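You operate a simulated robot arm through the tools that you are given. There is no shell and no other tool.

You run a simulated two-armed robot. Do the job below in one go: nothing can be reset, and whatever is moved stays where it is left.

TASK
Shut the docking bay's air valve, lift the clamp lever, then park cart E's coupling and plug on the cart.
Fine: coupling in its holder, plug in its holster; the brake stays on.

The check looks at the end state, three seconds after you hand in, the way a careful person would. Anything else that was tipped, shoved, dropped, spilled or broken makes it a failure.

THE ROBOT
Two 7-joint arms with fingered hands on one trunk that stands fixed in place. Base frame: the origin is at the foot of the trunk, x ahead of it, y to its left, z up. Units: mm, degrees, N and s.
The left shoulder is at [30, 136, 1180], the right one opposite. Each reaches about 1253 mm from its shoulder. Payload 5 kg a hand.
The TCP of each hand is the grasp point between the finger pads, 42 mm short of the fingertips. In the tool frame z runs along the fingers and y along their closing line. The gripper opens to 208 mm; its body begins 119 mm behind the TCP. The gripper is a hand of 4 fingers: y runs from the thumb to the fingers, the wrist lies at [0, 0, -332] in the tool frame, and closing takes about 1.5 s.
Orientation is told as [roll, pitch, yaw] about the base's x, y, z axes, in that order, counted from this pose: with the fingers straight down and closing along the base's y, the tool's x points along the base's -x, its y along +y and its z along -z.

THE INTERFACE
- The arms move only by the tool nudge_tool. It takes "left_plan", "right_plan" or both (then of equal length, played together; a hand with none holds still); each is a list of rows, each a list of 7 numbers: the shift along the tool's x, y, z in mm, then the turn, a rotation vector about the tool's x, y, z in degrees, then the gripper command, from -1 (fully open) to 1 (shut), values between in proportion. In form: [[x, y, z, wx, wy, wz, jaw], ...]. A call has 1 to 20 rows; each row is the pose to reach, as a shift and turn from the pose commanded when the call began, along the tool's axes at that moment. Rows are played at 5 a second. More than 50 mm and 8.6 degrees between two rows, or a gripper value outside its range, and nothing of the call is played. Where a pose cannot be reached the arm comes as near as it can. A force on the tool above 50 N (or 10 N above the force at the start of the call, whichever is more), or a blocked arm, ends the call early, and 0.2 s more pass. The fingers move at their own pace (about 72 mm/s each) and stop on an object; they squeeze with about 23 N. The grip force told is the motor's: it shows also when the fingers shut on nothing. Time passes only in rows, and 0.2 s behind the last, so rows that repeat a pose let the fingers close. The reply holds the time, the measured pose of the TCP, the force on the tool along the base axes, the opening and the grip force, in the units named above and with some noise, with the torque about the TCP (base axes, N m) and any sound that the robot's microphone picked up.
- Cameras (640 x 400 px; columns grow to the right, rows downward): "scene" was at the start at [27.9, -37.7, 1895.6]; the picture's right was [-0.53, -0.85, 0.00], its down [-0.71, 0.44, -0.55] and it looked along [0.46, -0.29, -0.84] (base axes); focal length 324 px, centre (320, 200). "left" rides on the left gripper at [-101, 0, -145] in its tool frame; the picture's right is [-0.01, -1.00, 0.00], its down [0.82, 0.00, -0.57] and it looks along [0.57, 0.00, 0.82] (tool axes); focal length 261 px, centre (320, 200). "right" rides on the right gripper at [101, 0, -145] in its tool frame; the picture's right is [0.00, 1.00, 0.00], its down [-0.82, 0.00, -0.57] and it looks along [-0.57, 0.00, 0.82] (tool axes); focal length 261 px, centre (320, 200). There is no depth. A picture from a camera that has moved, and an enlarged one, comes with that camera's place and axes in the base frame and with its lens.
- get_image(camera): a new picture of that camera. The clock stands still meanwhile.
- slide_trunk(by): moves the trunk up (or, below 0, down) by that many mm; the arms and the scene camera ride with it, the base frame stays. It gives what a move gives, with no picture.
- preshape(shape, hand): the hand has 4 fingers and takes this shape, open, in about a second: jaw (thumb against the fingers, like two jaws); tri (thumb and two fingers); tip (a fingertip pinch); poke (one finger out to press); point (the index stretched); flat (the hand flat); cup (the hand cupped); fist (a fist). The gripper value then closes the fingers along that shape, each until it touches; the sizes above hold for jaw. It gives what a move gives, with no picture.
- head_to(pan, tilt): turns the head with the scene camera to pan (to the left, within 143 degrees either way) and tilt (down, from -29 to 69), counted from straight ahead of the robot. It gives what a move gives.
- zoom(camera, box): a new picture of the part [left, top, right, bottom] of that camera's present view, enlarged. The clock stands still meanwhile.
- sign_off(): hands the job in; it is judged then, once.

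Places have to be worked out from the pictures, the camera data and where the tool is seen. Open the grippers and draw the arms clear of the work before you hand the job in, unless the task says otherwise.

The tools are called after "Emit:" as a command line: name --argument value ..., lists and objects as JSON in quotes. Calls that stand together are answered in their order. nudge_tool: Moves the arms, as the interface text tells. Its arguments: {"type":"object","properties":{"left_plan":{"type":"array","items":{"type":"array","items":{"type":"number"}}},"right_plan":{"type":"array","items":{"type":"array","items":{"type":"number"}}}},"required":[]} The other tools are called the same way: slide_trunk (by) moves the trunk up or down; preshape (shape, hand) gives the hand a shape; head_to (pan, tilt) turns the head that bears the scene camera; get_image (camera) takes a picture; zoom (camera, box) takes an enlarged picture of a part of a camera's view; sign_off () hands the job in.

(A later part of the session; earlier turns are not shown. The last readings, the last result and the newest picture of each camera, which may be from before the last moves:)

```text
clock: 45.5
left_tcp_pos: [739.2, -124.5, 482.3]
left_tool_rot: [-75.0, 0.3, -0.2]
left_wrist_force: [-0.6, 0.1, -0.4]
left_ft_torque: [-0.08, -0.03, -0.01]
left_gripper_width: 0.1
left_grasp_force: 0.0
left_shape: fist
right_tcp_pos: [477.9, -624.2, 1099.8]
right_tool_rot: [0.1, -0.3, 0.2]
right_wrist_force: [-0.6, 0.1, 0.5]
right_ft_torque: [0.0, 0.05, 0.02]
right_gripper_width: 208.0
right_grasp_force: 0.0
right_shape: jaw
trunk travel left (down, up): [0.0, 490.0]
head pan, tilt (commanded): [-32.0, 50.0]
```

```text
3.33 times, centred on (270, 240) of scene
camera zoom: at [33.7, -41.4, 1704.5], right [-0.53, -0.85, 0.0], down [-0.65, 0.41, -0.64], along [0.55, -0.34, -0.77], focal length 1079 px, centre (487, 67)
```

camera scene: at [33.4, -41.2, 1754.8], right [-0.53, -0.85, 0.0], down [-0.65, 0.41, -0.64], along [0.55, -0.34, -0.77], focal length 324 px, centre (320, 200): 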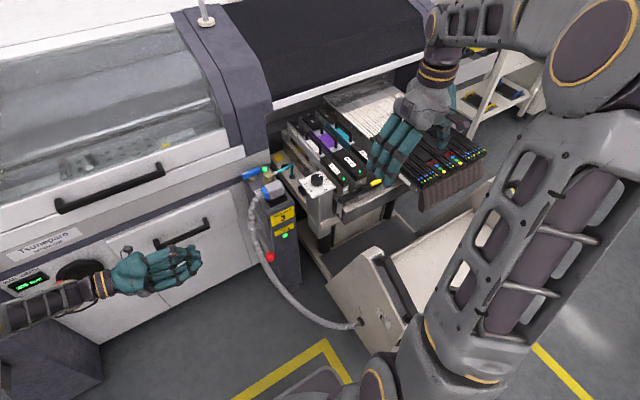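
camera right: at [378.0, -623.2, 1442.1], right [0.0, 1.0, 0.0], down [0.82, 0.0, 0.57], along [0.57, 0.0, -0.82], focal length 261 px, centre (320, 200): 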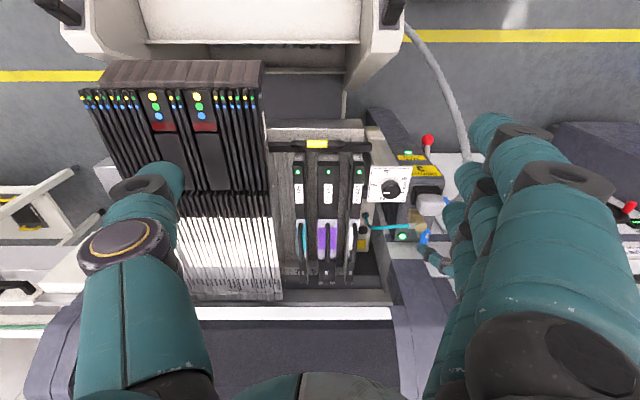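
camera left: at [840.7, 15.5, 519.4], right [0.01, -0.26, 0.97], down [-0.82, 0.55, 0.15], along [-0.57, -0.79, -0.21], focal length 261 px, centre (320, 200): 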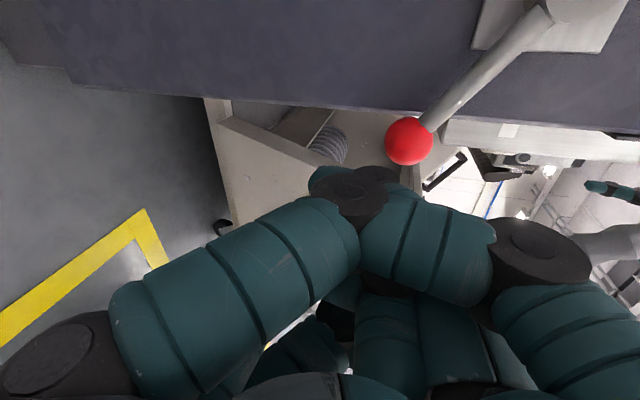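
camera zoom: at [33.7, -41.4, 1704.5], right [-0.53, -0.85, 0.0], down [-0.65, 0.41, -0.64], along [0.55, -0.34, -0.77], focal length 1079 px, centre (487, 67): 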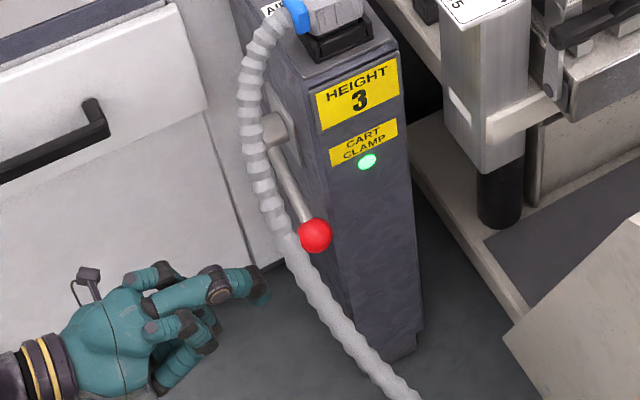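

The fist leaves the thumb sticking out, so it isn't suitable. I'll check the "flat" shape for use as a lifting paddle.

Emit:
preshape --hand "left" --shape "flat"

Emit:
get_image --camera "left"

Emit:
zoom --camera "scene" --box '[180, 160, 340, 300]'

```text
clock: 46.4
left_tcp_pos: [739.7, -124.6, 483.4]
left_tool_rot: [-75.0, 0.4, -0.1]
left_wrist_force: [0.3, 0.1, -0.5]
left_ft_torque: [0.01, 0.01, -0.04]
left_gripper_width: 201.5
left_grasp_force: 0.0
left_shape: flat
right_tcp_pos: [479.0, -624.0, 1099.6]
right_tool_rot: [0.0, -0.2, 0.1]
right_wrist_force: [-0.4, -0.3, -0.1]
right_ft_torque: [-0.02, 0.01, -0.02]
right_gripper_width: 208.0
right_grasp_force: 0.1
right_shape: jaw
trunk travel left (down, up): [0.0, 490.0]
head pan, tilt (commanded): [-32.0, 50.0]
```

```text
taken
camera left: at [840.8, 15.4, 519.4], right [0.01, -0.26, 0.97], down [-0.82, 0.55, 0.15], along [-0.57, -0.79, -0.21], focal length 261 px, centre (320, 200)
```

left: 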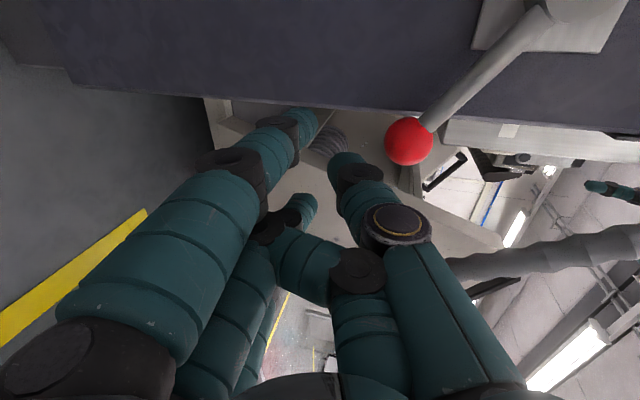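

```text
2.86 times, centred on (260, 230) of scene
camera zoom: at [33.8, -41.4, 1704.5], right [-0.53, -0.85, 0.0], down [-0.65, 0.41, -0.64], along [0.55, -0.34, -0.77], focal length 925 px, centre (491, 114)
```

zoom: 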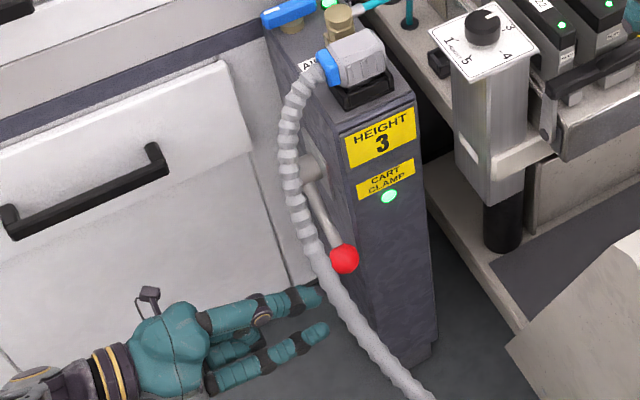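

"Flat" isn't better. I'll grasp the ball instead: jaw shape at about 80 mm opening, thumb above and fingers below, approaching along −y at z≈538.

Emit:
preshape --hand "left" --shape "jaw"

Emit:
nudge_tool --left_plan '[[-2, -18, -5, 0, 0, 0, 0.23], [-4, -36, -10, 0, 0, 0, 0.23], [-5, -53, -14, 0, 0, 0, 0.23], [-5, -53, -14, 0, 0, 0, 0.23], [-5, -53, -14, 0, 0, 0, 0.23]]'

Emit:
get_image --camera "left"

Emit:
zoom --camera "scene" --box '[180, 160, 340, 300]'

```text
clock: 47.3
left_tcp_pos: [740.4, -124.7, 482.4]
left_tool_rot: [-75.1, 0.2, -0.1]
left_wrist_force: [0.3, 1.0, 0.2]
left_ft_torque: [0.01, -0.03, -0.03]
left_gripper_width: 208.1
left_grasp_force: 0.1
left_shape: jaw
right_tcp_pos: [478.3, -624.5, 1100.5]
right_tool_rot: [0.1, -0.2, 0.0]
right_wrist_force: [-1.0, -0.1, 0.7]
right_ft_torque: [-0.04, 0.01, -0.02]
right_gripper_width: 208.1
right_grasp_force: 0.1
right_shape: jaw
trunk travel left (down, up): [0.0, 490.0]
head pan, tilt (commanded): [-32.0, 50.0]
```

```text
clock: 48.5
left_tcp_pos: [744.8, -122.5, 537.2]
left_tool_rot: [-75.1, 0.3, -0.1]
left_wrist_force: [0.3, -0.2, -0.2]
left_ft_torque: [0.01, -0.03, 0.01]
left_gripper_width: 80.9
left_grasp_force: 0.1
left_shape: jaw
right_tcp_pos: [477.2, -624.1, 1100.1]
right_tool_rot: [0.0, -0.1, 0.2]
right_wrist_force: [0.0, 0.2, 1.6]
right_ft_torque: [0.04, -0.02, 0.0]
right_gripper_width: 207.7
right_grasp_force: 0.0
right_shape: jaw
trunk travel left (down, up): [0.0, 490.0]
head pan, tilt (commanded): [-32.0, 50.0]
```

```text
taken
camera left: at [845.2, 17.5, 573.6], right [0.01, -0.26, 0.97], down [-0.82, 0.55, 0.15], along [-0.57, -0.79, -0.21], focal length 261 px, centre (320, 200)
```

left: 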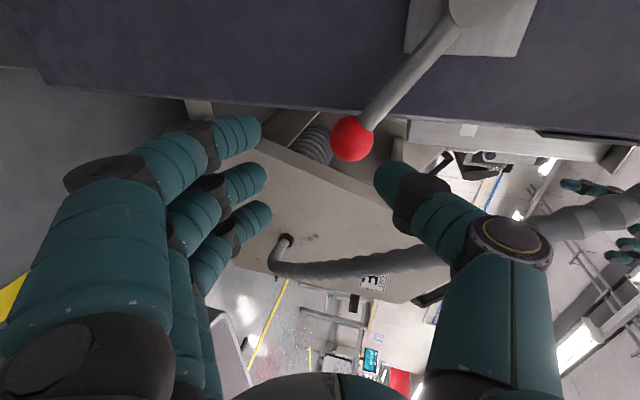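

```text
2.86 times, centred on (260, 230) of scene
camera zoom: at [33.7, -41.4, 1704.5], right [-0.53, -0.85, 0.0], down [-0.65, 0.41, -0.64], along [0.55, -0.34, -0.77], focal length 925 px, centre (491, 114)
```

zoom: 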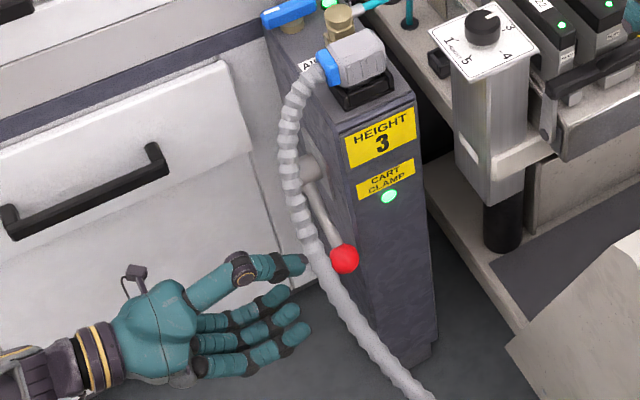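

The ball sits between thumb and fingers, ahead of the palm. I'll raise 11 mm to centre the gap on it and advance −y about 100 mm with the jaw open.

Emit:
nudge_tool --left_plan '[[0, -10.6, -2.8, 0, 0, 0, 0.23], [0, -19, 28, 0, 0, 0, 0.23], [0, -28, 62, 0, 0, 0, 0.23], [0, -36.8, 94.7, 0, 0, 0, 0.23]]'

Emit:
get_image --camera "left"

Emit:
zoom --camera "scene" --box '[200, 160, 340, 280]'

```text
clock: 49.5
left_tcp_pos: [747.9, -225.8, 547.5]
left_tool_rot: [-75.0, 0.2, -0.1]
left_wrist_force: [-0.2, 0.3, -0.7]
left_ft_torque: [-0.01, -0.09, -0.18]
left_gripper_width: 80.4
left_grasp_force: 0.0
left_shape: jaw
right_tcp_pos: [478.8, -625.4, 1098.5]
right_tool_rot: [0.0, -0.2, 0.2]
right_wrist_force: [0.3, -0.6, -0.2]
right_ft_torque: [-0.01, 0.1, -0.01]
right_gripper_width: 208.1
right_grasp_force: 0.0
right_shape: jaw
trunk travel left (down, up): [0.0, 490.0]
head pan, tilt (commanded): [-32.0, 50.0]
```

```text
taken
camera left: at [846.6, -85.4, 584.1], right [0.01, -0.26, 0.97], down [-0.82, 0.55, 0.16], along [-0.57, -0.79, -0.21], focal length 261 px, centre (320, 200)
```

left: 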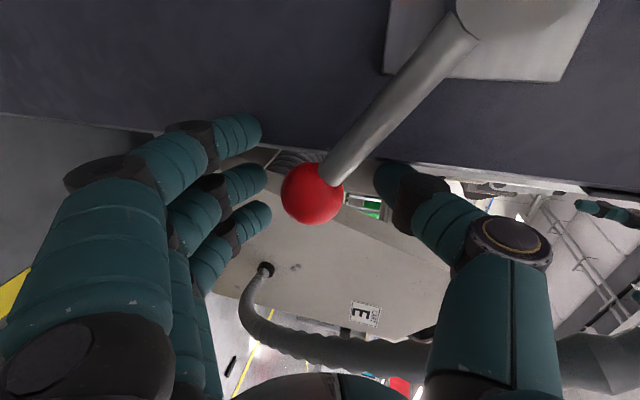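

```text
3.33 times, centred on (270, 220) of scene
camera zoom: at [33.8, -41.8, 1704.5], right [-0.53, -0.85, 0.0], down [-0.65, 0.41, -0.64], along [0.55, -0.34, -0.77], focal length 1079 px, centre (487, 133)
```

zoom: 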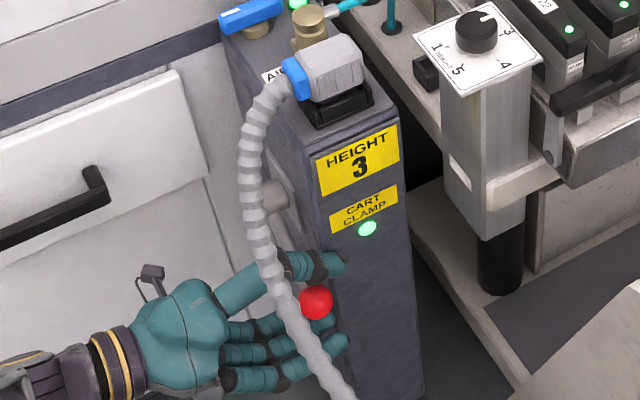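

The ball is centred between thumb and fingers, and the panel label confirms cart E. I'll close the hand on it.

Emit:
nudge_tool --left_plan '[[0, 0, 0, 0, 0, 0, 0.5], [0, 0, 0, 0, 0, 0, 1], [0, 0, 0, 0, 0, 0, 1], [0, 0, 0, 0, 0, 0, 1], [0, 0, 0, 0, 0, 0, 1]]'

Emit:
get_image --camera "left"

```text
clock: 50.7
left_tcp_pos: [745.0, -225.1, 546.0]
left_tool_rot: [-75.0, 0.3, -0.2]
left_wrist_force: [-2.7, 5.0, -3.1]
left_ft_torque: [0.49, 0.18, 0.39]
left_gripper_width: 24.0
left_grasp_force: 22.8
left_shape: jaw
right_tcp_pos: [478.8, -624.4, 1099.7]
right_tool_rot: [0.0, -0.3, 0.1]
right_wrist_force: [0.1, 0.0, 0.7]
right_ft_torque: [0.0, 0.02, 0.0]
right_gripper_width: 207.9
right_grasp_force: 0.1
right_shape: jaw
trunk travel left (down, up): [0.0, 490.0]
head pan, tilt (commanded): [-32.0, 50.0]
```

```text
taken
camera left: at [846.7, -85.0, 583.8], right [0.01, -0.26, 0.97], down [-0.82, 0.55, 0.16], along [-0.57, -0.79, -0.21], focal length 261 px, centre (320, 200)
```

left: 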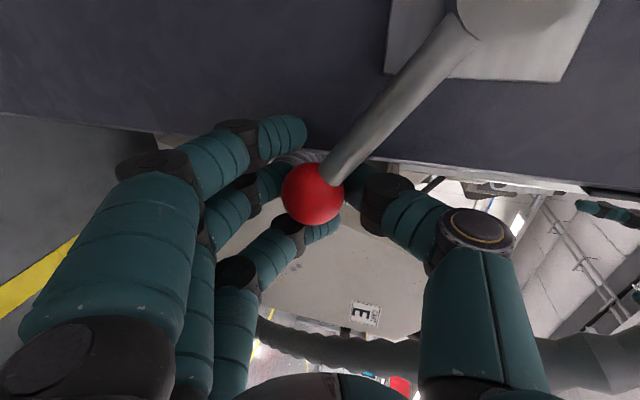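

The ball is gripped (24 mm between pads). I'll lift along the arc about the pivot, first by roughly 18°, and read the force.

Emit:
nudge_tool --left_plan '[[5, -8, -2.2, 0, 0, 0, 1], [9.7, -16.8, -4.5, 0, 0, 0, 1], [14, -27, -7.3, 0, 0, 0, 1], [17.7, -38, -10.2, 0, 0, 0, 1]]'

Emit:
get_image --camera "left"

```text
clock: 51.7
left_tcp_pos: [727.2, -225.4, 586.7]
left_tool_rot: [-75.1, 0.4, -0.2]
left_wrist_force: [-6.7, 5.2, -12.0]
left_ft_torque: [0.57, 0.6, 0.41]
left_gripper_width: 21.6
left_grasp_force: 22.8
left_shape: jaw
right_tcp_pos: [477.2, -624.3, 1100.5]
right_tool_rot: [-0.1, -0.2, 0.1]
right_wrist_force: [0.4, 0.3, 1.3]
right_ft_torque: [-0.02, 0.02, -0.03]
right_gripper_width: 208.0
right_grasp_force: 0.1
right_shape: jaw
trunk travel left (down, up): [0.0, 490.0]
head pan, tilt (commanded): [-32.0, 50.0]
```

```text
taken
camera left: at [827.3, -85.2, 622.9], right [0.01, -0.26, 0.97], down [-0.82, 0.55, 0.16], along [-0.58, -0.79, -0.21], focal length 261 px, centre (320, 200)
```

left: 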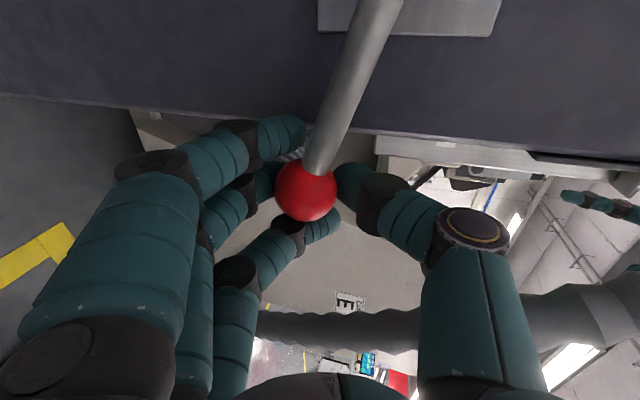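

The lever is following (about 12 N). To keep the thumb clear of the cable I'll turn the hand with the lever as it rises, leaning the thumb toward +x.

Emit:
nudge_tool --left_plan '[[2.6, -11, -3, 0, 2.07, -7.7, 1], [4.1, -22.2, -6, 0, 4.1, -15.5, 1], [4.6, -33.5, -9, 0, 5.7, -21.3, 1], [4.1, -44.8, -12, 0, 7.25, -27, 1], [2.6, -56, -15, 0, 8.5, -31.9, 1]]'

Emit:
get_image --camera "left"

Emit:
zoom --camera "scene" --box '[200, 140, 340, 260]'

```text
clock: 52.9
left_tcp_pos: [725.8, -225.7, 645.9]
left_tool_rot: [-75.1, 33.3, -0.1]
left_wrist_force: [-2.0, -9.9, -0.6]
left_ft_torque: [-0.16, -0.2, 0.02]
left_gripper_width: 21.2
left_grasp_force: 23.0
left_shape: jaw
right_tcp_pos: [476.8, -624.6, 1098.8]
right_tool_rot: [0.1, -0.3, 0.1]
right_wrist_force: [-0.3, -0.2, -0.1]
right_ft_torque: [-0.02, 0.0, 0.01]
right_gripper_width: 207.8
right_grasp_force: 0.0
right_shape: jaw
trunk travel left (down, up): [0.0, 490.0]
head pan, tilt (commanded): [-32.0, 50.0]
```

```text
taken
camera left: at [830.4, -85.6, 621.8], right [0.53, -0.26, 0.8], down [-0.6, 0.55, 0.58], along [-0.59, -0.79, 0.14], focal length 261 px, centre (320, 200)
```

left: 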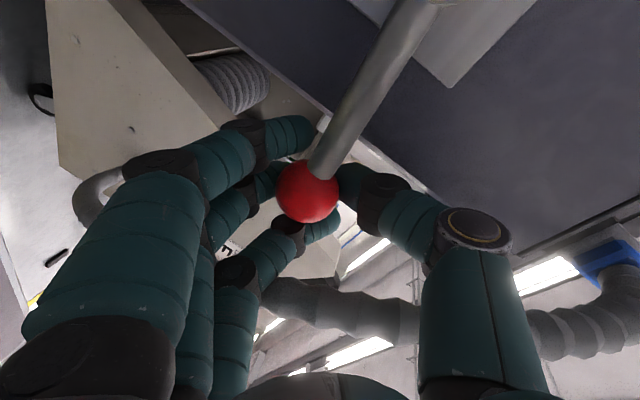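

```text
3.33 times, centred on (270, 200) of scene
camera zoom: at [33.7, -42.0, 1704.5], right [-0.53, -0.85, 0.0], down [-0.65, 0.41, -0.64], along [0.55, -0.34, -0.77], focal length 1079 px, centre (487, 200)
```

zoom: 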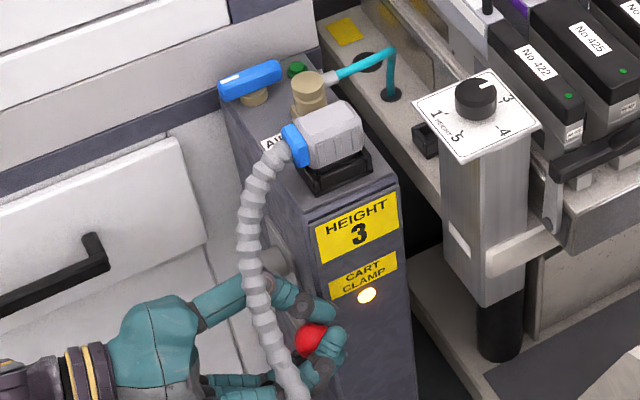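

The clamp light changed from green to amber and the feeder lights went out, so the clamp is releasing. I'll continue lifting gently toward the end of the lever's travel.

Emit:
nudge_tool --left_plan '[[4.1, -10.6, -2.8, 0, 1.3, -4.8, 1], [7.25, -21.4, -5.7, 0, 2.6, -9.7, 1], [9.4, -32.5, -8.7, 0, 3.9, -14.5, 1], [10.6, -43.7, -11.7, 0, 5.2, -19.3, 1]]'

Emit:
get_image --camera "left"

Emit:
zoom --camera "scene" --box '[200, 140, 340, 260]'

```text
clock: 53.9
left_tcp_pos: [737.0, -226.6, 682.1]
left_tool_rot: [-74.3, 53.7, 0.3]
left_wrist_force: [-13.7, -21.6, -36.8]
left_ft_torque: [0.55, -0.38, -0.13]
left_gripper_width: 17.4
left_grasp_force: 22.9
left_shape: jaw
right_tcp_pos: [479.3, -626.4, 1097.0]
right_tool_rot: [0.0, -0.2, 0.1]
right_wrist_force: [-0.1, -0.8, 0.4]
right_ft_torque: [0.0, 0.02, 0.01]
right_gripper_width: 207.9
right_grasp_force: 0.1
right_shape: jaw
trunk travel left (down, up): [0.0, 490.0]
head pan, tilt (commanded): [-32.0, 50.0]
```

```text
taken
camera left: at [828.5, -86.6, 624.1], right [0.78, -0.27, 0.57], down [-0.36, 0.55, 0.75], along [-0.51, -0.79, 0.33], focal length 261 px, centre (320, 200)
```

left: 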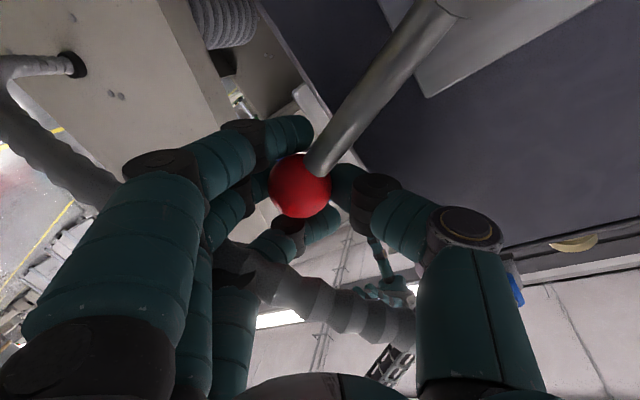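

```text
3.33 times, centred on (270, 200) of scene
camera zoom: at [35.4, -43.9, 1703.9], right [-0.53, -0.85, 0.0], down [-0.65, 0.41, -0.64], along [0.54, -0.34, -0.77], focal length 1079 px, centre (487, 200)
```

zoom: 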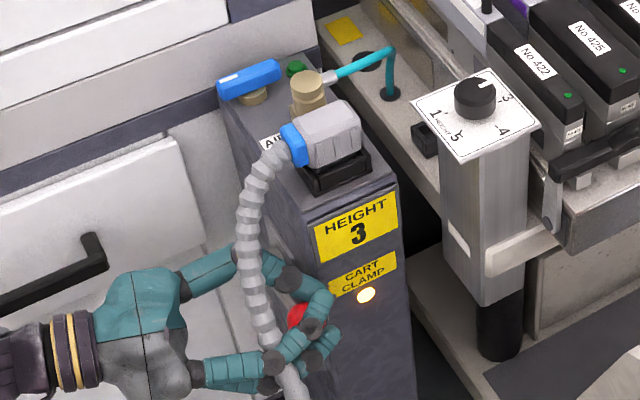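

The resistance (about −37 N in z) suggests the lever is at its upper stop with the clamp light amber. I'll ease off, turn the hand back so the fingers clear the cable, and then look.

Emit:
nudge_tool --left_plan '[[-2, 1.5, 0.4, 0, -2.07, 7.73, 1], [-4, 2.9, 0.8, 0, -4.14, 15.5, 1], [-4, 2.9, 0.8, 0, -6.2, 23.2, 1], [-4, 2.9, 0.8, 0, -8.0, 29.9, 1]]'

Emit:
get_image --camera "left"

```text
clock: 54.9
left_tcp_pos: [733.4, -226.0, 685.5]
left_tool_rot: [-75.4, 22.4, -0.9]
left_wrist_force: [-54.7, 4.6, 10.9]
left_ft_torque: [0.06, 2.48, -1.47]
left_gripper_width: 22.2
left_grasp_force: 22.8
left_shape: jaw
right_tcp_pos: [475.5, -623.7, 1100.4]
right_tool_rot: [0.0, -0.3, 0.1]
right_wrist_force: [0.0, 0.5, -0.3]
right_ft_torque: [-0.01, -0.04, -0.01]
right_gripper_width: 208.0
right_grasp_force: 0.0
right_shape: jaw
trunk travel left (down, up): [0.0, 490.0]
head pan, tilt (commanded): [-32.0, 50.0]
```

```text
taken
camera left: at [842.3, -87.9, 681.2], right [0.37, -0.26, 0.89], down [-0.69, 0.56, 0.45], along [-0.62, -0.79, 0.03], focal length 261 px, centre (320, 200)
```

left: 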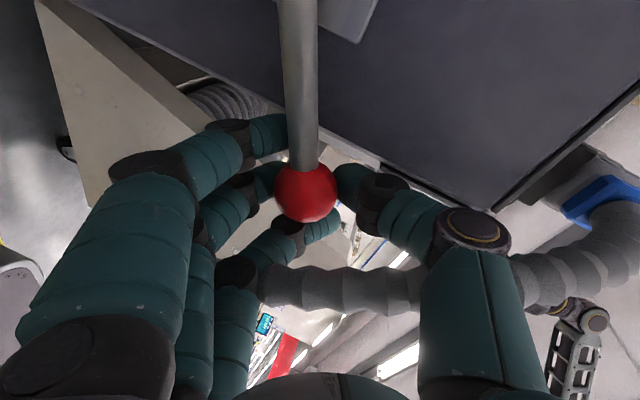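

The 55 N is just compression along the lever because my arc ran slightly toward the pivot. I'll relax the hand 8 mm toward −x.

Emit:
nudge_tool --left_plan '[[4, 1.5, 0.4, 0, 0, 0, 1], [7.4, 2.9, 0.8, 0, 0, 0, 1]]'

```text
clock: 55.5
left_tcp_pos: [732.7, -226.4, 685.6]
left_tool_rot: [-75.2, 22.4, -0.3]
left_wrist_force: [-27.6, -9.1, 3.0]
left_ft_torque: [-0.32, 1.48, -0.96]
left_gripper_width: 21.8
left_grasp_force: 23.1
left_shape: jaw
right_tcp_pos: [477.2, -624.9, 1100.6]
right_tool_rot: [0.1, -0.2, 0.3]
right_wrist_force: [-0.2, 0.5, -1.0]
right_ft_torque: [-0.01, -0.02, -0.01]
right_gripper_width: 208.1
right_grasp_force: 0.0
right_shape: jaw
trunk travel left (down, up): [0.0, 490.0]
head pan, tilt (commanded): [-32.0, 50.0]
```

Still 28 N along x; I'll relax another 8 mm and then try a little more lift to confirm the stop.

Emit:
nudge_tool --left_plan '[[4, 1.5, 0.4, 0, 0, 0, 1], [7.4, 2.9, 0.8, 0, 0, 0, 1], [9, 0, 0, 0, 0, 0, 1], [11, -4, -1, 0, 0, 0, 1]]'

Emit:
get_image --camera "left"

```text
clock: 56.5
left_tcp_pos: [727.5, -223.6, 692.7]
left_tool_rot: [-75.0, 22.3, 0.1]
left_wrist_force: [8.6, -9.0, -5.5]
left_ft_torque: [-0.05, -0.03, 0.13]
left_gripper_width: 20.8
left_grasp_force: 22.7
left_shape: jaw
right_tcp_pos: [478.7, -625.7, 1098.2]
right_tool_rot: [-0.1, -0.2, 0.2]
right_wrist_force: [-0.1, 0.5, 0.2]
right_ft_torque: [0.03, 0.03, 0.02]
right_gripper_width: 207.8
right_grasp_force: 0.1
right_shape: jaw
trunk travel left (down, up): [0.0, 490.0]
head pan, tilt (commanded): [-32.0, 50.0]
```

```text
taken
camera left: at [833.1, -84.1, 688.5], right [0.37, -0.26, 0.89], down [-0.7, 0.55, 0.45], along [-0.61, -0.79, 0.02], focal length 261 px, centre (320, 200)
```

left: 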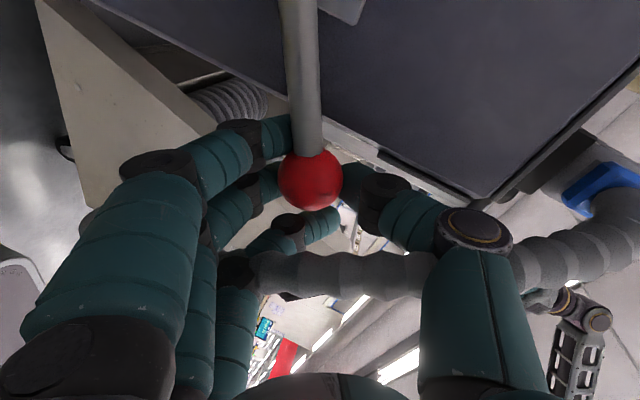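

By the two ball positions the pivot is about (856, 619) with radius 138, so the lever is now around +26°. I'll lift another 10° on the corrected arc and watch for a stop.

Emit:
nudge_tool --left_plan '[[-0.6, -5.8, -1.5, 0, 0, 0, 1], [-1.3, -11.5, -3.1, 0, 0, 0, 1], [-2.4, -17.3, -4.6, 0, 0, 0, 1], [-3.6, -23, -6.2, 0, 0, 0, 1]]'

Emit:
get_image --camera "left"

Emit:
zoom --camera "scene" --box '[200, 140, 340, 260]'

```text
clock: 57.5
left_tcp_pos: [734.6, -226.4, 712.7]
left_tool_rot: [-75.1, 22.4, -0.4]
left_wrist_force: [-18.9, -2.9, -4.4]
left_ft_torque: [0.24, 1.04, -0.53]
left_gripper_width: 20.9
left_grasp_force: 23.4
left_shape: jaw
right_tcp_pos: [476.7, -624.5, 1099.6]
right_tool_rot: [0.0, -0.3, 0.1]
right_wrist_force: [-0.9, -0.6, 0.0]
right_ft_torque: [0.0, 0.01, -0.01]
right_gripper_width: 207.8
right_grasp_force: 0.0
right_shape: jaw
trunk travel left (down, up): [0.0, 490.0]
head pan, tilt (commanded): [-32.0, 50.0]
```

```text
taken
camera left: at [841.7, -86.3, 708.9], right [0.37, -0.26, 0.89], down [-0.7, 0.56, 0.45], along [-0.61, -0.79, 0.03], focal length 261 px, centre (320, 200)
```

left: 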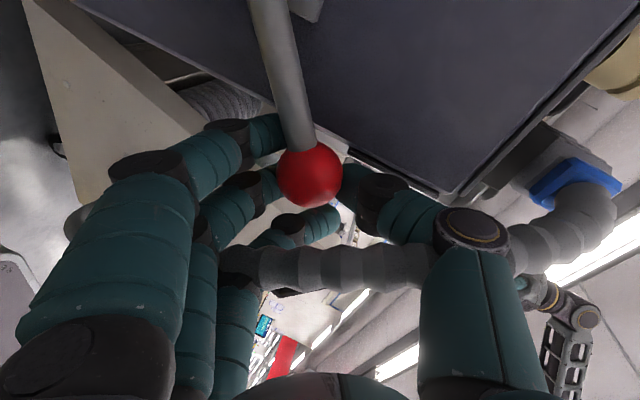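

```text
3.33 times, centred on (270, 200) of scene
camera zoom: at [32.7, -41.6, 1704.6], right [-0.53, -0.85, 0.0], down [-0.65, 0.41, -0.64], along [0.55, -0.34, -0.77], focal length 1079 px, centre (487, 200)
```

zoom: 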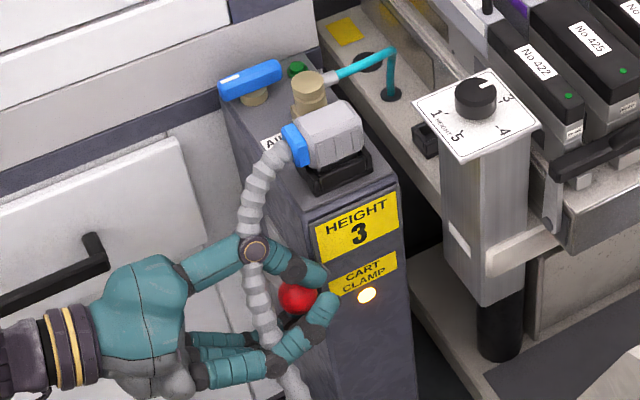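

The lever still moves freely (now about +36°, clamp light amber). I'll keep following the arc to find its stop, watching the force.

Emit:
nudge_tool --left_plan '[[0.3, -9.7, -2.6, 0, 0, 0, 1], [-3.9, -20.6, -5.5, 0, 0, 0, 1], [-9.3, -31, -8.3, 0, 0, 0, 1], [-15.4, -40.9, -11, 0, 0, 0, 1]]'

Emit:
get_image --camera "left"

Emit:
zoom --camera "scene" --box '[200, 140, 340, 260]'

```text
clock: 58.2
left_tcp_pos: [737.8, -228.3, 730.2]
left_tool_rot: [-75.3, 23.2, -1.5]
left_wrist_force: [-31.6, 3.0, 1.1]
left_ft_torque: [0.24, 1.72, -1.04]
left_gripper_width: 19.8
left_grasp_force: 22.9
left_shape: jaw
right_tcp_pos: [478.1, -623.3, 1099.9]
right_tool_rot: [0.0, -0.2, 0.2]
right_wrist_force: [0.8, 0.0, -1.2]
right_ft_torque: [-0.04, 0.19, -0.04]
right_gripper_width: 207.6
right_grasp_force: 0.1
right_shape: jaw
trunk travel left (down, up): [0.0, 490.0]
head pan, tilt (commanded): [-32.0, 50.0]
stopped in row 3 (left hand): the force on the tool passed its limit at 54 N (the readings are from after the stop); the commanded pose is now the measured one
```

```text
taken
camera left: at [848.1, -91.5, 724.0], right [0.38, -0.26, 0.89], down [-0.68, 0.57, 0.46], along [-0.63, -0.78, 0.04], focal length 261 px, centre (320, 200)
```

left: 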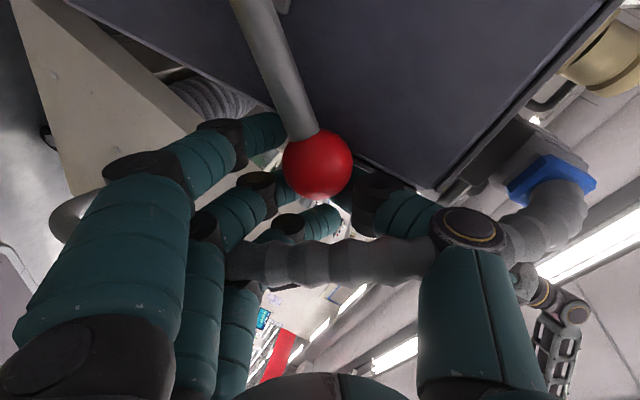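

```text
3.33 times, centred on (270, 200) of scene
camera zoom: at [33.2, -41.1, 1704.6], right [-0.53, -0.85, 0.0], down [-0.65, 0.41, -0.64], along [0.55, -0.34, -0.77], focal length 1079 px, centre (487, 200)
```

zoom: 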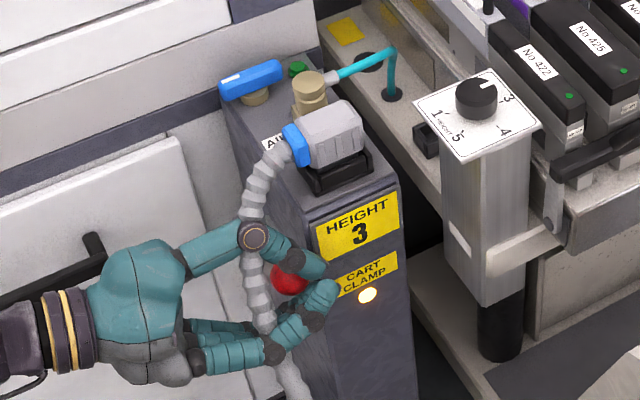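

The lever is now near +45° and my index finger has come against its shaft. I'll open the hand here and see whether the lever stays up.

Emit:
nudge_tool --left_plan '[[0, 0, 0, 0, 0, 0, 0.6], [0, 0, 0, 0, 0, 0, 0.3], [0, 0, 0, 0, 0, 0, 0.2], [0, 0, 0, 0, 0, 0, 0.2]]'

Emit:
get_image --camera "left"

```text
clock: 59.0
left_tcp_pos: [734.1, -224.5, 726.5]
left_tool_rot: [-75.0, 23.1, -1.8]
left_wrist_force: [-33.0, 15.8, -5.2]
left_ft_torque: [-0.28, -0.95, -0.78]
left_gripper_width: 71.8
left_grasp_force: 0.1
left_shape: jaw
right_tcp_pos: [478.6, -622.3, 1100.4]
right_tool_rot: [-0.1, -0.2, 0.3]
right_wrist_force: [1.0, 0.8, 0.2]
right_ft_torque: [-0.09, 0.11, 0.0]
right_gripper_width: 208.0
right_grasp_force: 0.1
right_shape: jaw
trunk travel left (down, up): [0.0, 490.0]
head pan, tilt (commanded): [-32.0, 50.0]
stopped in row 4 (left hand): the force on the tool passed its limit at 51 N (the readings are from after the stop); the commanded pose is now the measured one
```

```text
taken
camera left: at [845.1, -88.8, 720.2], right [0.38, -0.27, 0.89], down [-0.68, 0.57, 0.46], along [-0.63, -0.77, 0.03], focal length 261 px, centre (320, 200)
```

left: 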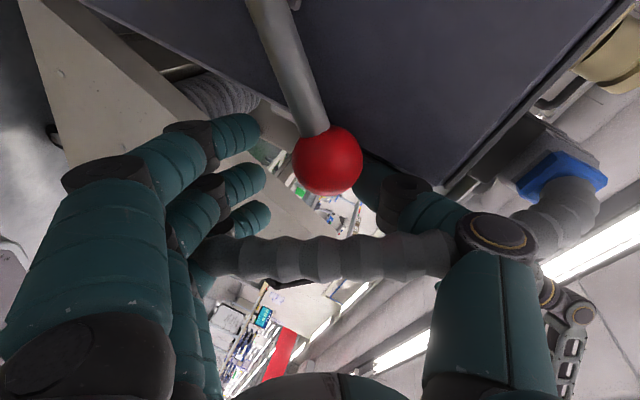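

The thumb tip is touching the post's front edge as it opens. I'll draw the hand back in +y and slightly −x, clear of the post.

Emit:
nudge_tool --left_plan '[[4, 5, -12, 0, 0, 0, 0.2], [7.4, 9.4, -23.4, 0, 0, 0, 0.2], [7.4, 12, -36, 0, 0, 0, 0.2]]'

Emit:
get_image --camera "left"

Emit:
zoom --camera "scene" --box '[200, 140, 340, 260]'

```text
clock: 59.9
left_tcp_pos: [733.7, -189.5, 729.4]
left_tool_rot: [-75.0, 22.9, -1.2]
left_wrist_force: [-0.5, -0.1, 0.0]
left_ft_torque: [0.03, 0.01, 0.03]
left_gripper_width: 82.8
left_grasp_force: 0.0
left_shape: jaw
right_tcp_pos: [477.1, -624.3, 1100.0]
right_tool_rot: [0.0, -0.3, 0.0]
right_wrist_force: [0.4, -0.2, 0.8]
right_ft_torque: [0.0, -0.02, 0.01]
right_gripper_width: 207.8
right_grasp_force: 0.1
right_shape: jaw
trunk travel left (down, up): [0.0, 490.0]
head pan, tilt (commanded): [-32.0, 50.0]
```

```text
taken
camera left: at [842.9, -51.4, 724.8], right [0.37, -0.26, 0.89], down [-0.69, 0.57, 0.46], along [-0.62, -0.78, 0.03], focal length 261 px, centre (320, 200)
```

left: 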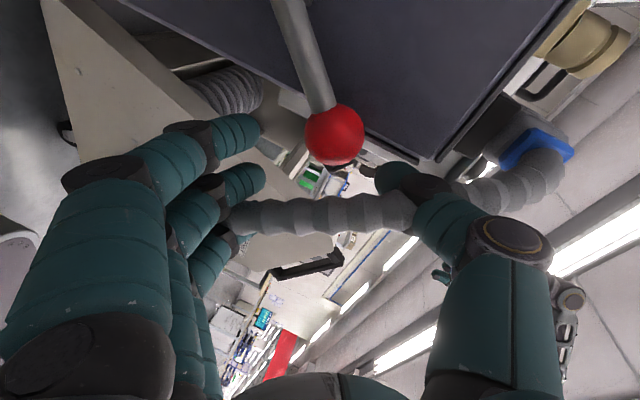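

```text
3.33 times, centred on (270, 200) of scene
camera zoom: at [33.7, -41.1, 1704.6], right [-0.53, -0.85, 0.0], down [-0.65, 0.41, -0.64], along [0.55, -0.34, -0.77], focal length 1079 px, centre (487, 200)
```

zoom: 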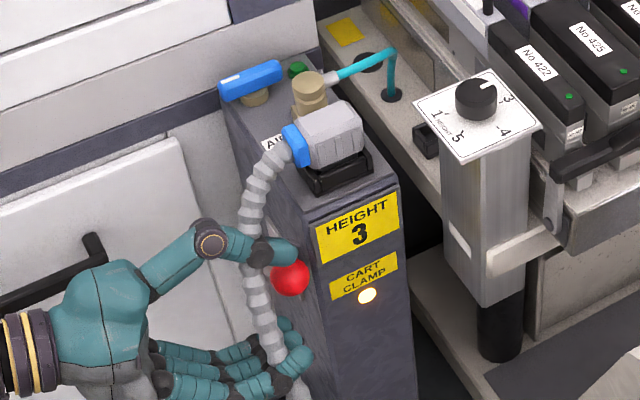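

The hand is free and the lever stays up at about +45° with the clamp light amber. I'll retract further in +y, close the hand and then test whether the lever has any more travel.

Emit:
nudge_tool --left_plan '[[0, 10, -38, 0, 0, 0, 0.2], [0, 20, -75, 0, 0, 0, 0.2], [0, 28, -105, 0, 0, 0, 0.5], [0, 28, -105, 0, 0, 0, 1], [0, 28, -105, 0, 0, 0, 1], [0, 28, -105, 0, 0, 0, 1]]'

Emit:
get_image --camera "left"

Emit:
zoom --camera "scene" --box '[200, 140, 340, 260]'

```text
clock: 61.2
left_tcp_pos: [736.0, -80.1, 730.0]
left_tool_rot: [-75.1, 22.9, -1.3]
left_wrist_force: [0.3, 0.7, 0.3]
left_ft_torque: [-0.01, -0.02, 0.01]
left_gripper_width: 0.2
left_grasp_force: 23.0
left_shape: jaw
right_tcp_pos: [477.7, -624.8, 1098.4]
right_tool_rot: [0.0, -0.3, 0.2]
right_wrist_force: [0.2, 0.5, 0.4]
right_ft_torque: [-0.04, 0.0, 0.01]
right_gripper_width: 208.1
right_grasp_force: 0.1
right_shape: jaw
trunk travel left (down, up): [0.0, 490.0]
head pan, tilt (commanded): [-32.0, 50.0]
```

```text
taken
camera left: at [845.5, 57.4, 726.6], right [0.37, -0.27, 0.89], down [-0.68, 0.57, 0.46], along [-0.63, -0.78, 0.03], focal length 261 px, centre (320, 200)
```

left: 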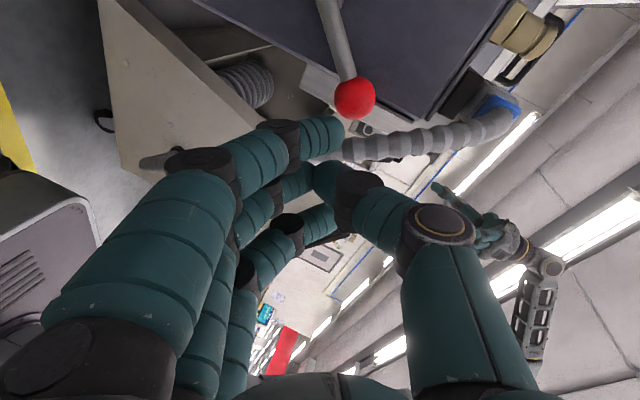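

```text
3.33 times, centred on (270, 200) of scene
camera zoom: at [33.8, -41.3, 1704.5], right [-0.53, -0.85, 0.0], down [-0.65, 0.41, -0.64], along [0.55, -0.34, -0.77], focal length 1079 px, centre (487, 200)
```

zoom: 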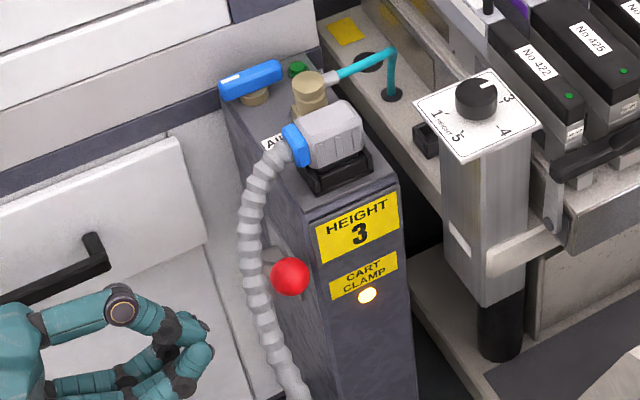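

The lever holds at about +46° (some 80° of travel). To be sure it is at its stop, I'll slide the closed hand beneath the ball and push up lightly.

Emit:
nudge_tool --left_plan '[[-13, 30, 8, 0, 0, 0, 1], [-26, 60, 16, 0, 0, 0, 1], [-39, 89, 24, 0, 0, 0, 1], [-42, 78, 58, 0, 0, 0, 1], [-45, 68, 92, 0, 0, 0, 1], [-48, 57, 126, 0, 0, 0, 1], [-51.8, 46.8, 159.7, 0, 0, 0, 1]]'

Emit:
get_image --camera "left"

```text
clock: 62.9
left_tcp_pos: [746.0, -219.8, 628.2]
left_tool_rot: [-74.9, 23.1, -1.1]
left_wrist_force: [-4.2, 17.8, 0.4]
left_ft_torque: [0.37, 0.13, 0.46]
left_gripper_width: 0.0
left_grasp_force: 23.2
left_shape: jaw
right_tcp_pos: [477.5, -622.6, 1099.6]
right_tool_rot: [0.0, -0.2, 0.2]
right_wrist_force: [0.4, 0.0, 0.0]
right_ft_torque: [-0.02, -0.04, 0.02]
right_gripper_width: 208.0
right_grasp_force: 0.1
right_shape: jaw
trunk travel left (down, up): [0.0, 490.0]
head pan, tilt (commanded): [-32.0, 50.0]
```

```text
taken
camera left: at [855.8, -82.9, 624.2], right [0.38, -0.27, 0.89], down [-0.69, 0.56, 0.46], along [-0.62, -0.78, 0.03], focal length 261 px, centre (320, 200)
```

left: 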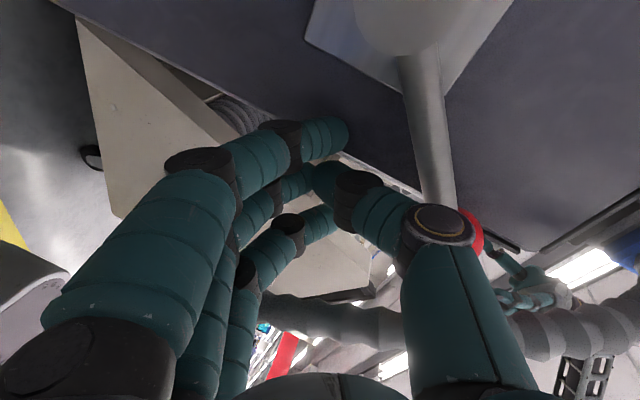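

The fingertips are just touching the post face (18 N in y). I'll back off 10 mm and push upward in small steps.

Emit:
nudge_tool --left_plan '[[0, 2.6, -9.7, 0, 0, 0, 1], [3.9, -6.3, -12.1, 0, 0, 0, 1], [7.8, -15.2, -14.5, 0, 0, 0, 1], [10.9, -22.3, -16.4, 0, 0, 0, 1]]'

Emit:
get_image --camera "left"

```text
clock: 63.9
left_tcp_pos: [746.3, -211.1, 654.9]
left_tool_rot: [-74.9, 23.1, -1.1]
left_wrist_force: [2.6, 11.6, -15.1]
left_ft_torque: [-0.53, 0.35, 0.18]
left_gripper_width: 0.0
left_grasp_force: 23.3
left_shape: jaw
right_tcp_pos: [478.7, -623.9, 1098.5]
right_tool_rot: [0.0, -0.1, 0.2]
right_wrist_force: [-0.7, 0.2, 0.4]
right_ft_torque: [0.0, 0.02, -0.05]
right_gripper_width: 207.9
right_grasp_force: 0.1
right_shape: jaw
trunk travel left (down, up): [0.0, 490.0]
head pan, tilt (commanded): [-32.0, 50.0]
```

```text
taken
camera left: at [856.4, -73.1, 650.2], right [0.38, -0.27, 0.89], down [-0.69, 0.56, 0.46], along [-0.62, -0.78, 0.03], focal length 261 px, centre (320, 200)
```

left: 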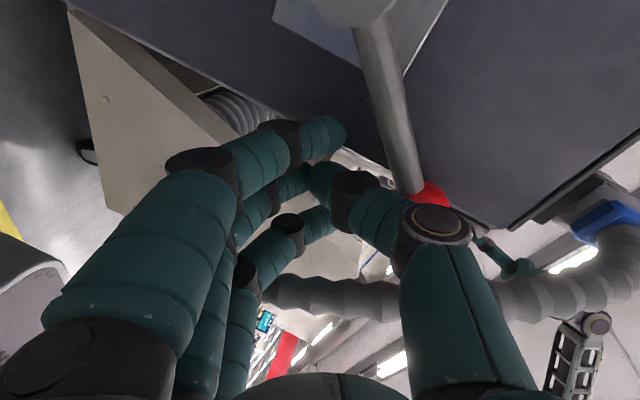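

Contact with the ball from below (15 N). I'll push a bit more to see whether it yields.

Emit:
nudge_tool --left_plan '[[1.5, -3.6, -1, 0, 0, 0, 1], [3.1, -7.1, -1.9, 0, 0, 0, 1]]'

Emit:
get_image --camera "left"

```text
clock: 64.5
left_tcp_pos: [748.0, -209.2, 663.1]
left_tool_rot: [-74.8, 23.0, -1.1]
left_wrist_force: [5.6, 25.3, -27.5]
left_ft_torque: [-1.06, 0.69, 0.67]
left_gripper_width: 0.0
left_grasp_force: 23.3
left_shape: jaw
right_tcp_pos: [479.0, -622.0, 1099.7]
right_tool_rot: [0.0, -0.1, 0.3]
right_wrist_force: [0.1, 0.7, -0.5]
right_ft_torque: [0.02, 0.0, 0.0]
right_gripper_width: 208.1
right_grasp_force: 0.1
right_shape: jaw
trunk travel left (down, up): [0.0, 490.0]
head pan, tilt (commanded): [-32.0, 50.0]
```

```text
taken
camera left: at [857.6, -72.3, 658.1], right [0.38, -0.27, 0.89], down [-0.69, 0.56, 0.46], along [-0.62, -0.78, 0.03], focal length 261 px, centre (320, 200)
```

left: 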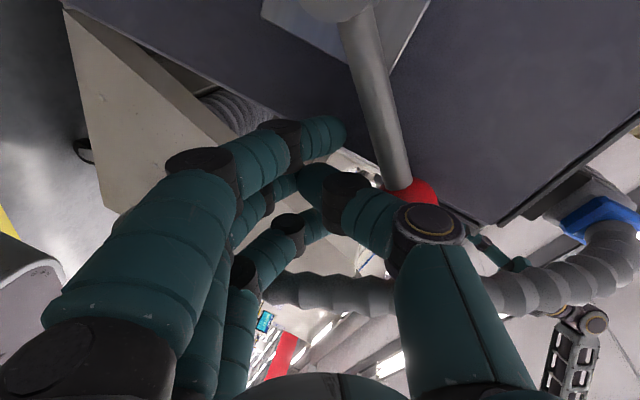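

It did not yield with 37 N applied, so the lever is at its upper stop. I'll lower the hand off the ball and withdraw to the left.

Emit:
nudge_tool --left_plan '[[-6, 14, 4, 0, 0, 0, 1], [-11.7, 27, 7, 0, 0, 0, 1], [-11.7, 37, -30, 0, 0, 0, 1], [-11.7, 47, -68, 0, 0, 0, 1], [-11.7, 57, -105, 0, 0, 0, 1], [-11.7, 66, -138, 0, 0, 0, 1]]'

Emit:
zoom --camera "scene" --box '[180, 140, 340, 280]'

Emit:
get_image --camera "right"

```text
clock: 65.8
left_tcp_pos: [748.9, -63.2, 636.3]
left_tool_rot: [-75.2, 23.0, -1.3]
left_wrist_force: [-0.1, -1.3, 0.1]
left_ft_torque: [0.06, 0.0, 0.04]
left_gripper_width: 0.1
left_grasp_force: 22.5
left_shape: jaw
right_tcp_pos: [476.8, -623.9, 1100.5]
right_tool_rot: [0.1, -0.2, 0.1]
right_wrist_force: [-0.6, 0.5, 0.2]
right_ft_torque: [-0.07, -0.01, 0.01]
right_gripper_width: 208.2
right_grasp_force: 0.0
right_shape: jaw
trunk travel left (down, up): [0.0, 490.0]
head pan, tilt (commanded): [-32.0, 50.0]
```

```text
2.86 times, centred on (260, 210) of scene
camera zoom: at [33.7, -40.7, 1704.6], right [-0.53, -0.85, 0.0], down [-0.65, 0.41, -0.64], along [0.55, -0.34, -0.77], focal length 925 px, centre (491, 171)
```

zoom: 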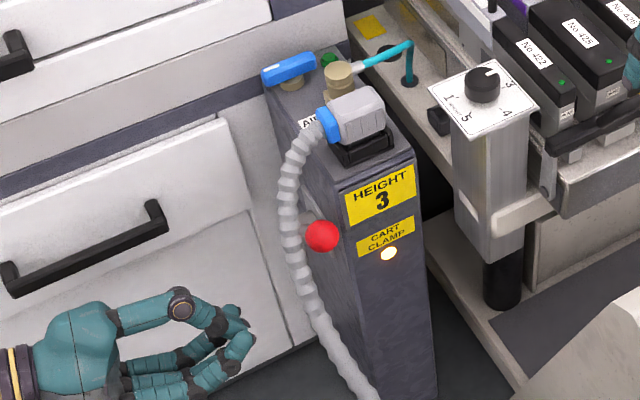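

```text
taken
camera right: at [376.5, -624.0, 1242.5], right [0.0, 1.0, 0.0], down [0.82, 0.0, 0.57], along [0.57, 0.0, -0.82], focal length 261 px, centre (320, 200)
```

right: 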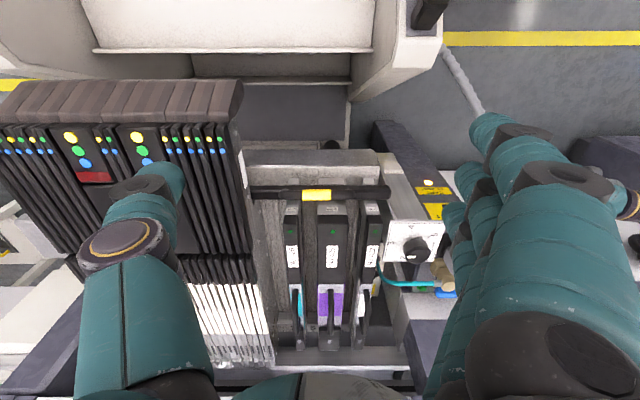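

The lever is up, its light amber, and the cable undisturbed. Now I'll park the left arm out of the way to the left, and raise the right hand a little while turning it toward yaw +90°, as needed for gripping the plug along x.

Emit:
nudge_tool --left_plan '[[16, 2, -18, 0, 0, 0, 0.5], [32, 4, -37, 0, 0, 0, 0], [48, 5, -55, 0, 0, 0, 0], [64, 7, -73, 0, 0, 0, 0], [80, 9, -92, 0, 0, 0, 0], [96, 11, -110, 0, 0, 0, 0], [112, 12, -128, 0, 0, 0, 0], [128, 14, -147, 0, 0, 0, 0], [144, 16, -165, 0, 0, 0, 0], [160, 18, -183, 0, 0, 0, 0], [177, 20, -202, 0, 0, 0, 0]]' --right_plan '[[-10, 15, -5, 0, 0, -8.18, -1], [-20, 30, -10, 0, 0, -16.36, -1], [-30, 45, -15, 0, 0, -24.5, -1], [-40, 60, -20, 0, 0, -32.7, -1], [-50, 75, -25, 0, 0, -40.9, -1], [-60, 90, -30, 0, 0, -49.1, -1], [-70, 105, -35, 0, 0, -57.3, -1], [-80, 120, -40, 0, 0, -65.5, -1], [-90, 135, -45, 0, 0, -73.6, -1], [-100, 150, -50, 0, 0, -81.8, -1], [-110, 165, -55, 0, 0, -90, -1]]'

Emit:
get_image --camera "scene"

Emit:
get_image --camera "right"

```text
clock: 68.2
left_tcp_pos: [605.8, 140.4, 734.6]
left_tool_rot: [-75.0, 23.0, -1.5]
left_wrist_force: [1.0, -2.4, -0.2]
left_ft_torque: [0.0, 0.04, -0.27]
left_gripper_width: 103.3
left_grasp_force: 0.1
left_shape: jaw
right_tcp_pos: [597.3, -439.4, 1146.1]
right_tool_rot: [1.3, 1.2, 92.1]
right_wrist_force: [-2.1, 3.6, 6.4]
right_ft_torque: [-0.39, -0.4, 0.11]
right_gripper_width: 207.6
right_grasp_force: 0.0
right_shape: jaw
trunk travel left (down, up): [0.0, 490.0]
head pan, tilt (commanded): [-32.0, 50.0]
```

```text
taken
camera scene: at [35.2, -43.1, 1704.3], right [-0.53, -0.85, 0.0], down [-0.65, 0.41, -0.64], along [0.54, -0.34, -0.77], focal length 324 px, centre (320, 200)
```

scene: 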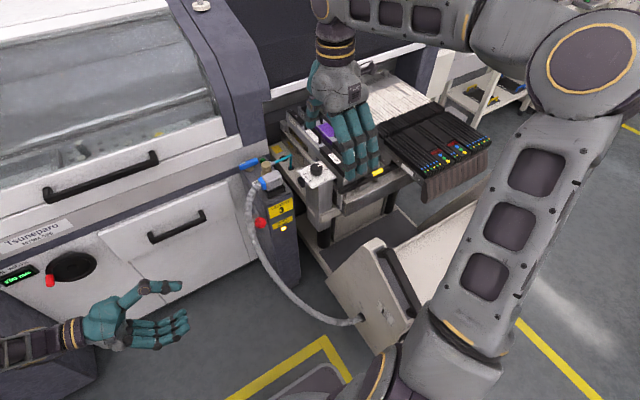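

```text
taken
camera right: at [603.7, -537.7, 1290.8], right [-1.0, -0.03, 0.02], down [-0.02, 0.83, 0.55], along [-0.04, 0.55, -0.83], focal length 261 px, centre (320, 200)
```

right: 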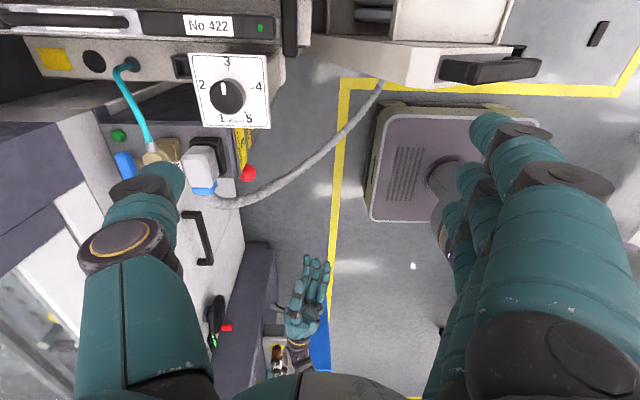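

The right arm handles yaw 90° well. I'll bring it above the plug with the wrist tilted about 25° toward +y, which makes its camera look almost straight down.

Emit:
nudge_tool --right_plan '[[-23, -36, 17, 0, 4, 0.3, -1], [-46, -72, 33, 0, 8, 0.7, -1], [-70, -108, 50, 0, 12.5, 1, -1], [-93, -144, 67, 0, 17, 1.4, -1], [-116, -180, 83, 0, 21, 1.8, -1], [-139, -215, 100, 0, 25, 2.1, -1]]'

Emit:
get_image --camera "right"

Emit:
get_image --camera "scene"

```text
clock: 69.7
left_tcp_pos: [606.3, 142.5, 732.0]
left_tool_rot: [-75.0, 23.0, -1.2]
left_wrist_force: [-0.2, 0.1, -1.3]
left_ft_torque: [-0.16, 0.01, -0.03]
left_gripper_width: 103.6
left_grasp_force: 0.0
left_shape: jaw
right_tcp_pos: [804.8, -318.6, 1055.4]
right_tool_rot: [-0.7, 25.2, 87.7]
right_wrist_force: [1.6, 0.5, -0.4]
right_ft_torque: [0.02, 0.11, -0.05]
right_gripper_width: 208.0
right_grasp_force: 0.1
right_shape: jaw
trunk travel left (down, up): [0.0, 490.0]
head pan, tilt (commanded): [-32.0, 50.0]
```

```text
taken
camera right: at [801.6, -348.9, 1227.9], right [-1.0, 0.04, -0.01], down [0.04, 0.99, 0.17], along [0.02, 0.17, -0.99], focal length 261 px, centre (320, 200)
```

right: 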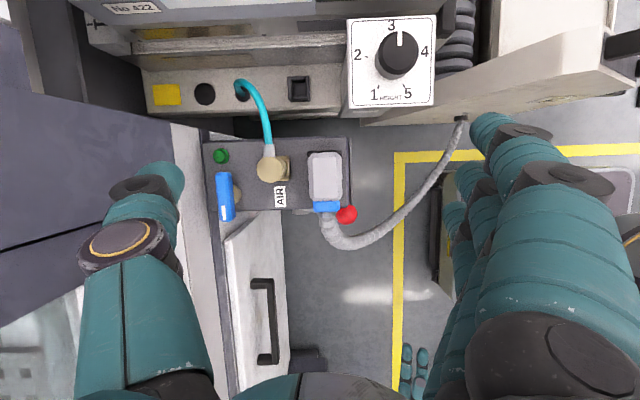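

```text
taken
camera scene: at [35.4, -39.8, 1704.4], right [-0.53, -0.85, 0.0], down [-0.65, 0.41, -0.64], along [0.54, -0.34, -0.77], focal length 324 px, centre (320, 200)
```

scene: 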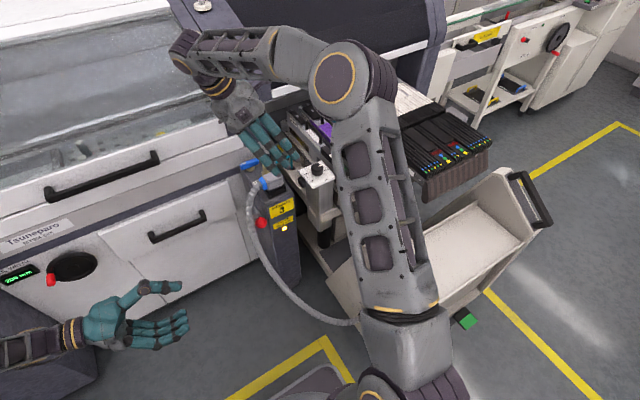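

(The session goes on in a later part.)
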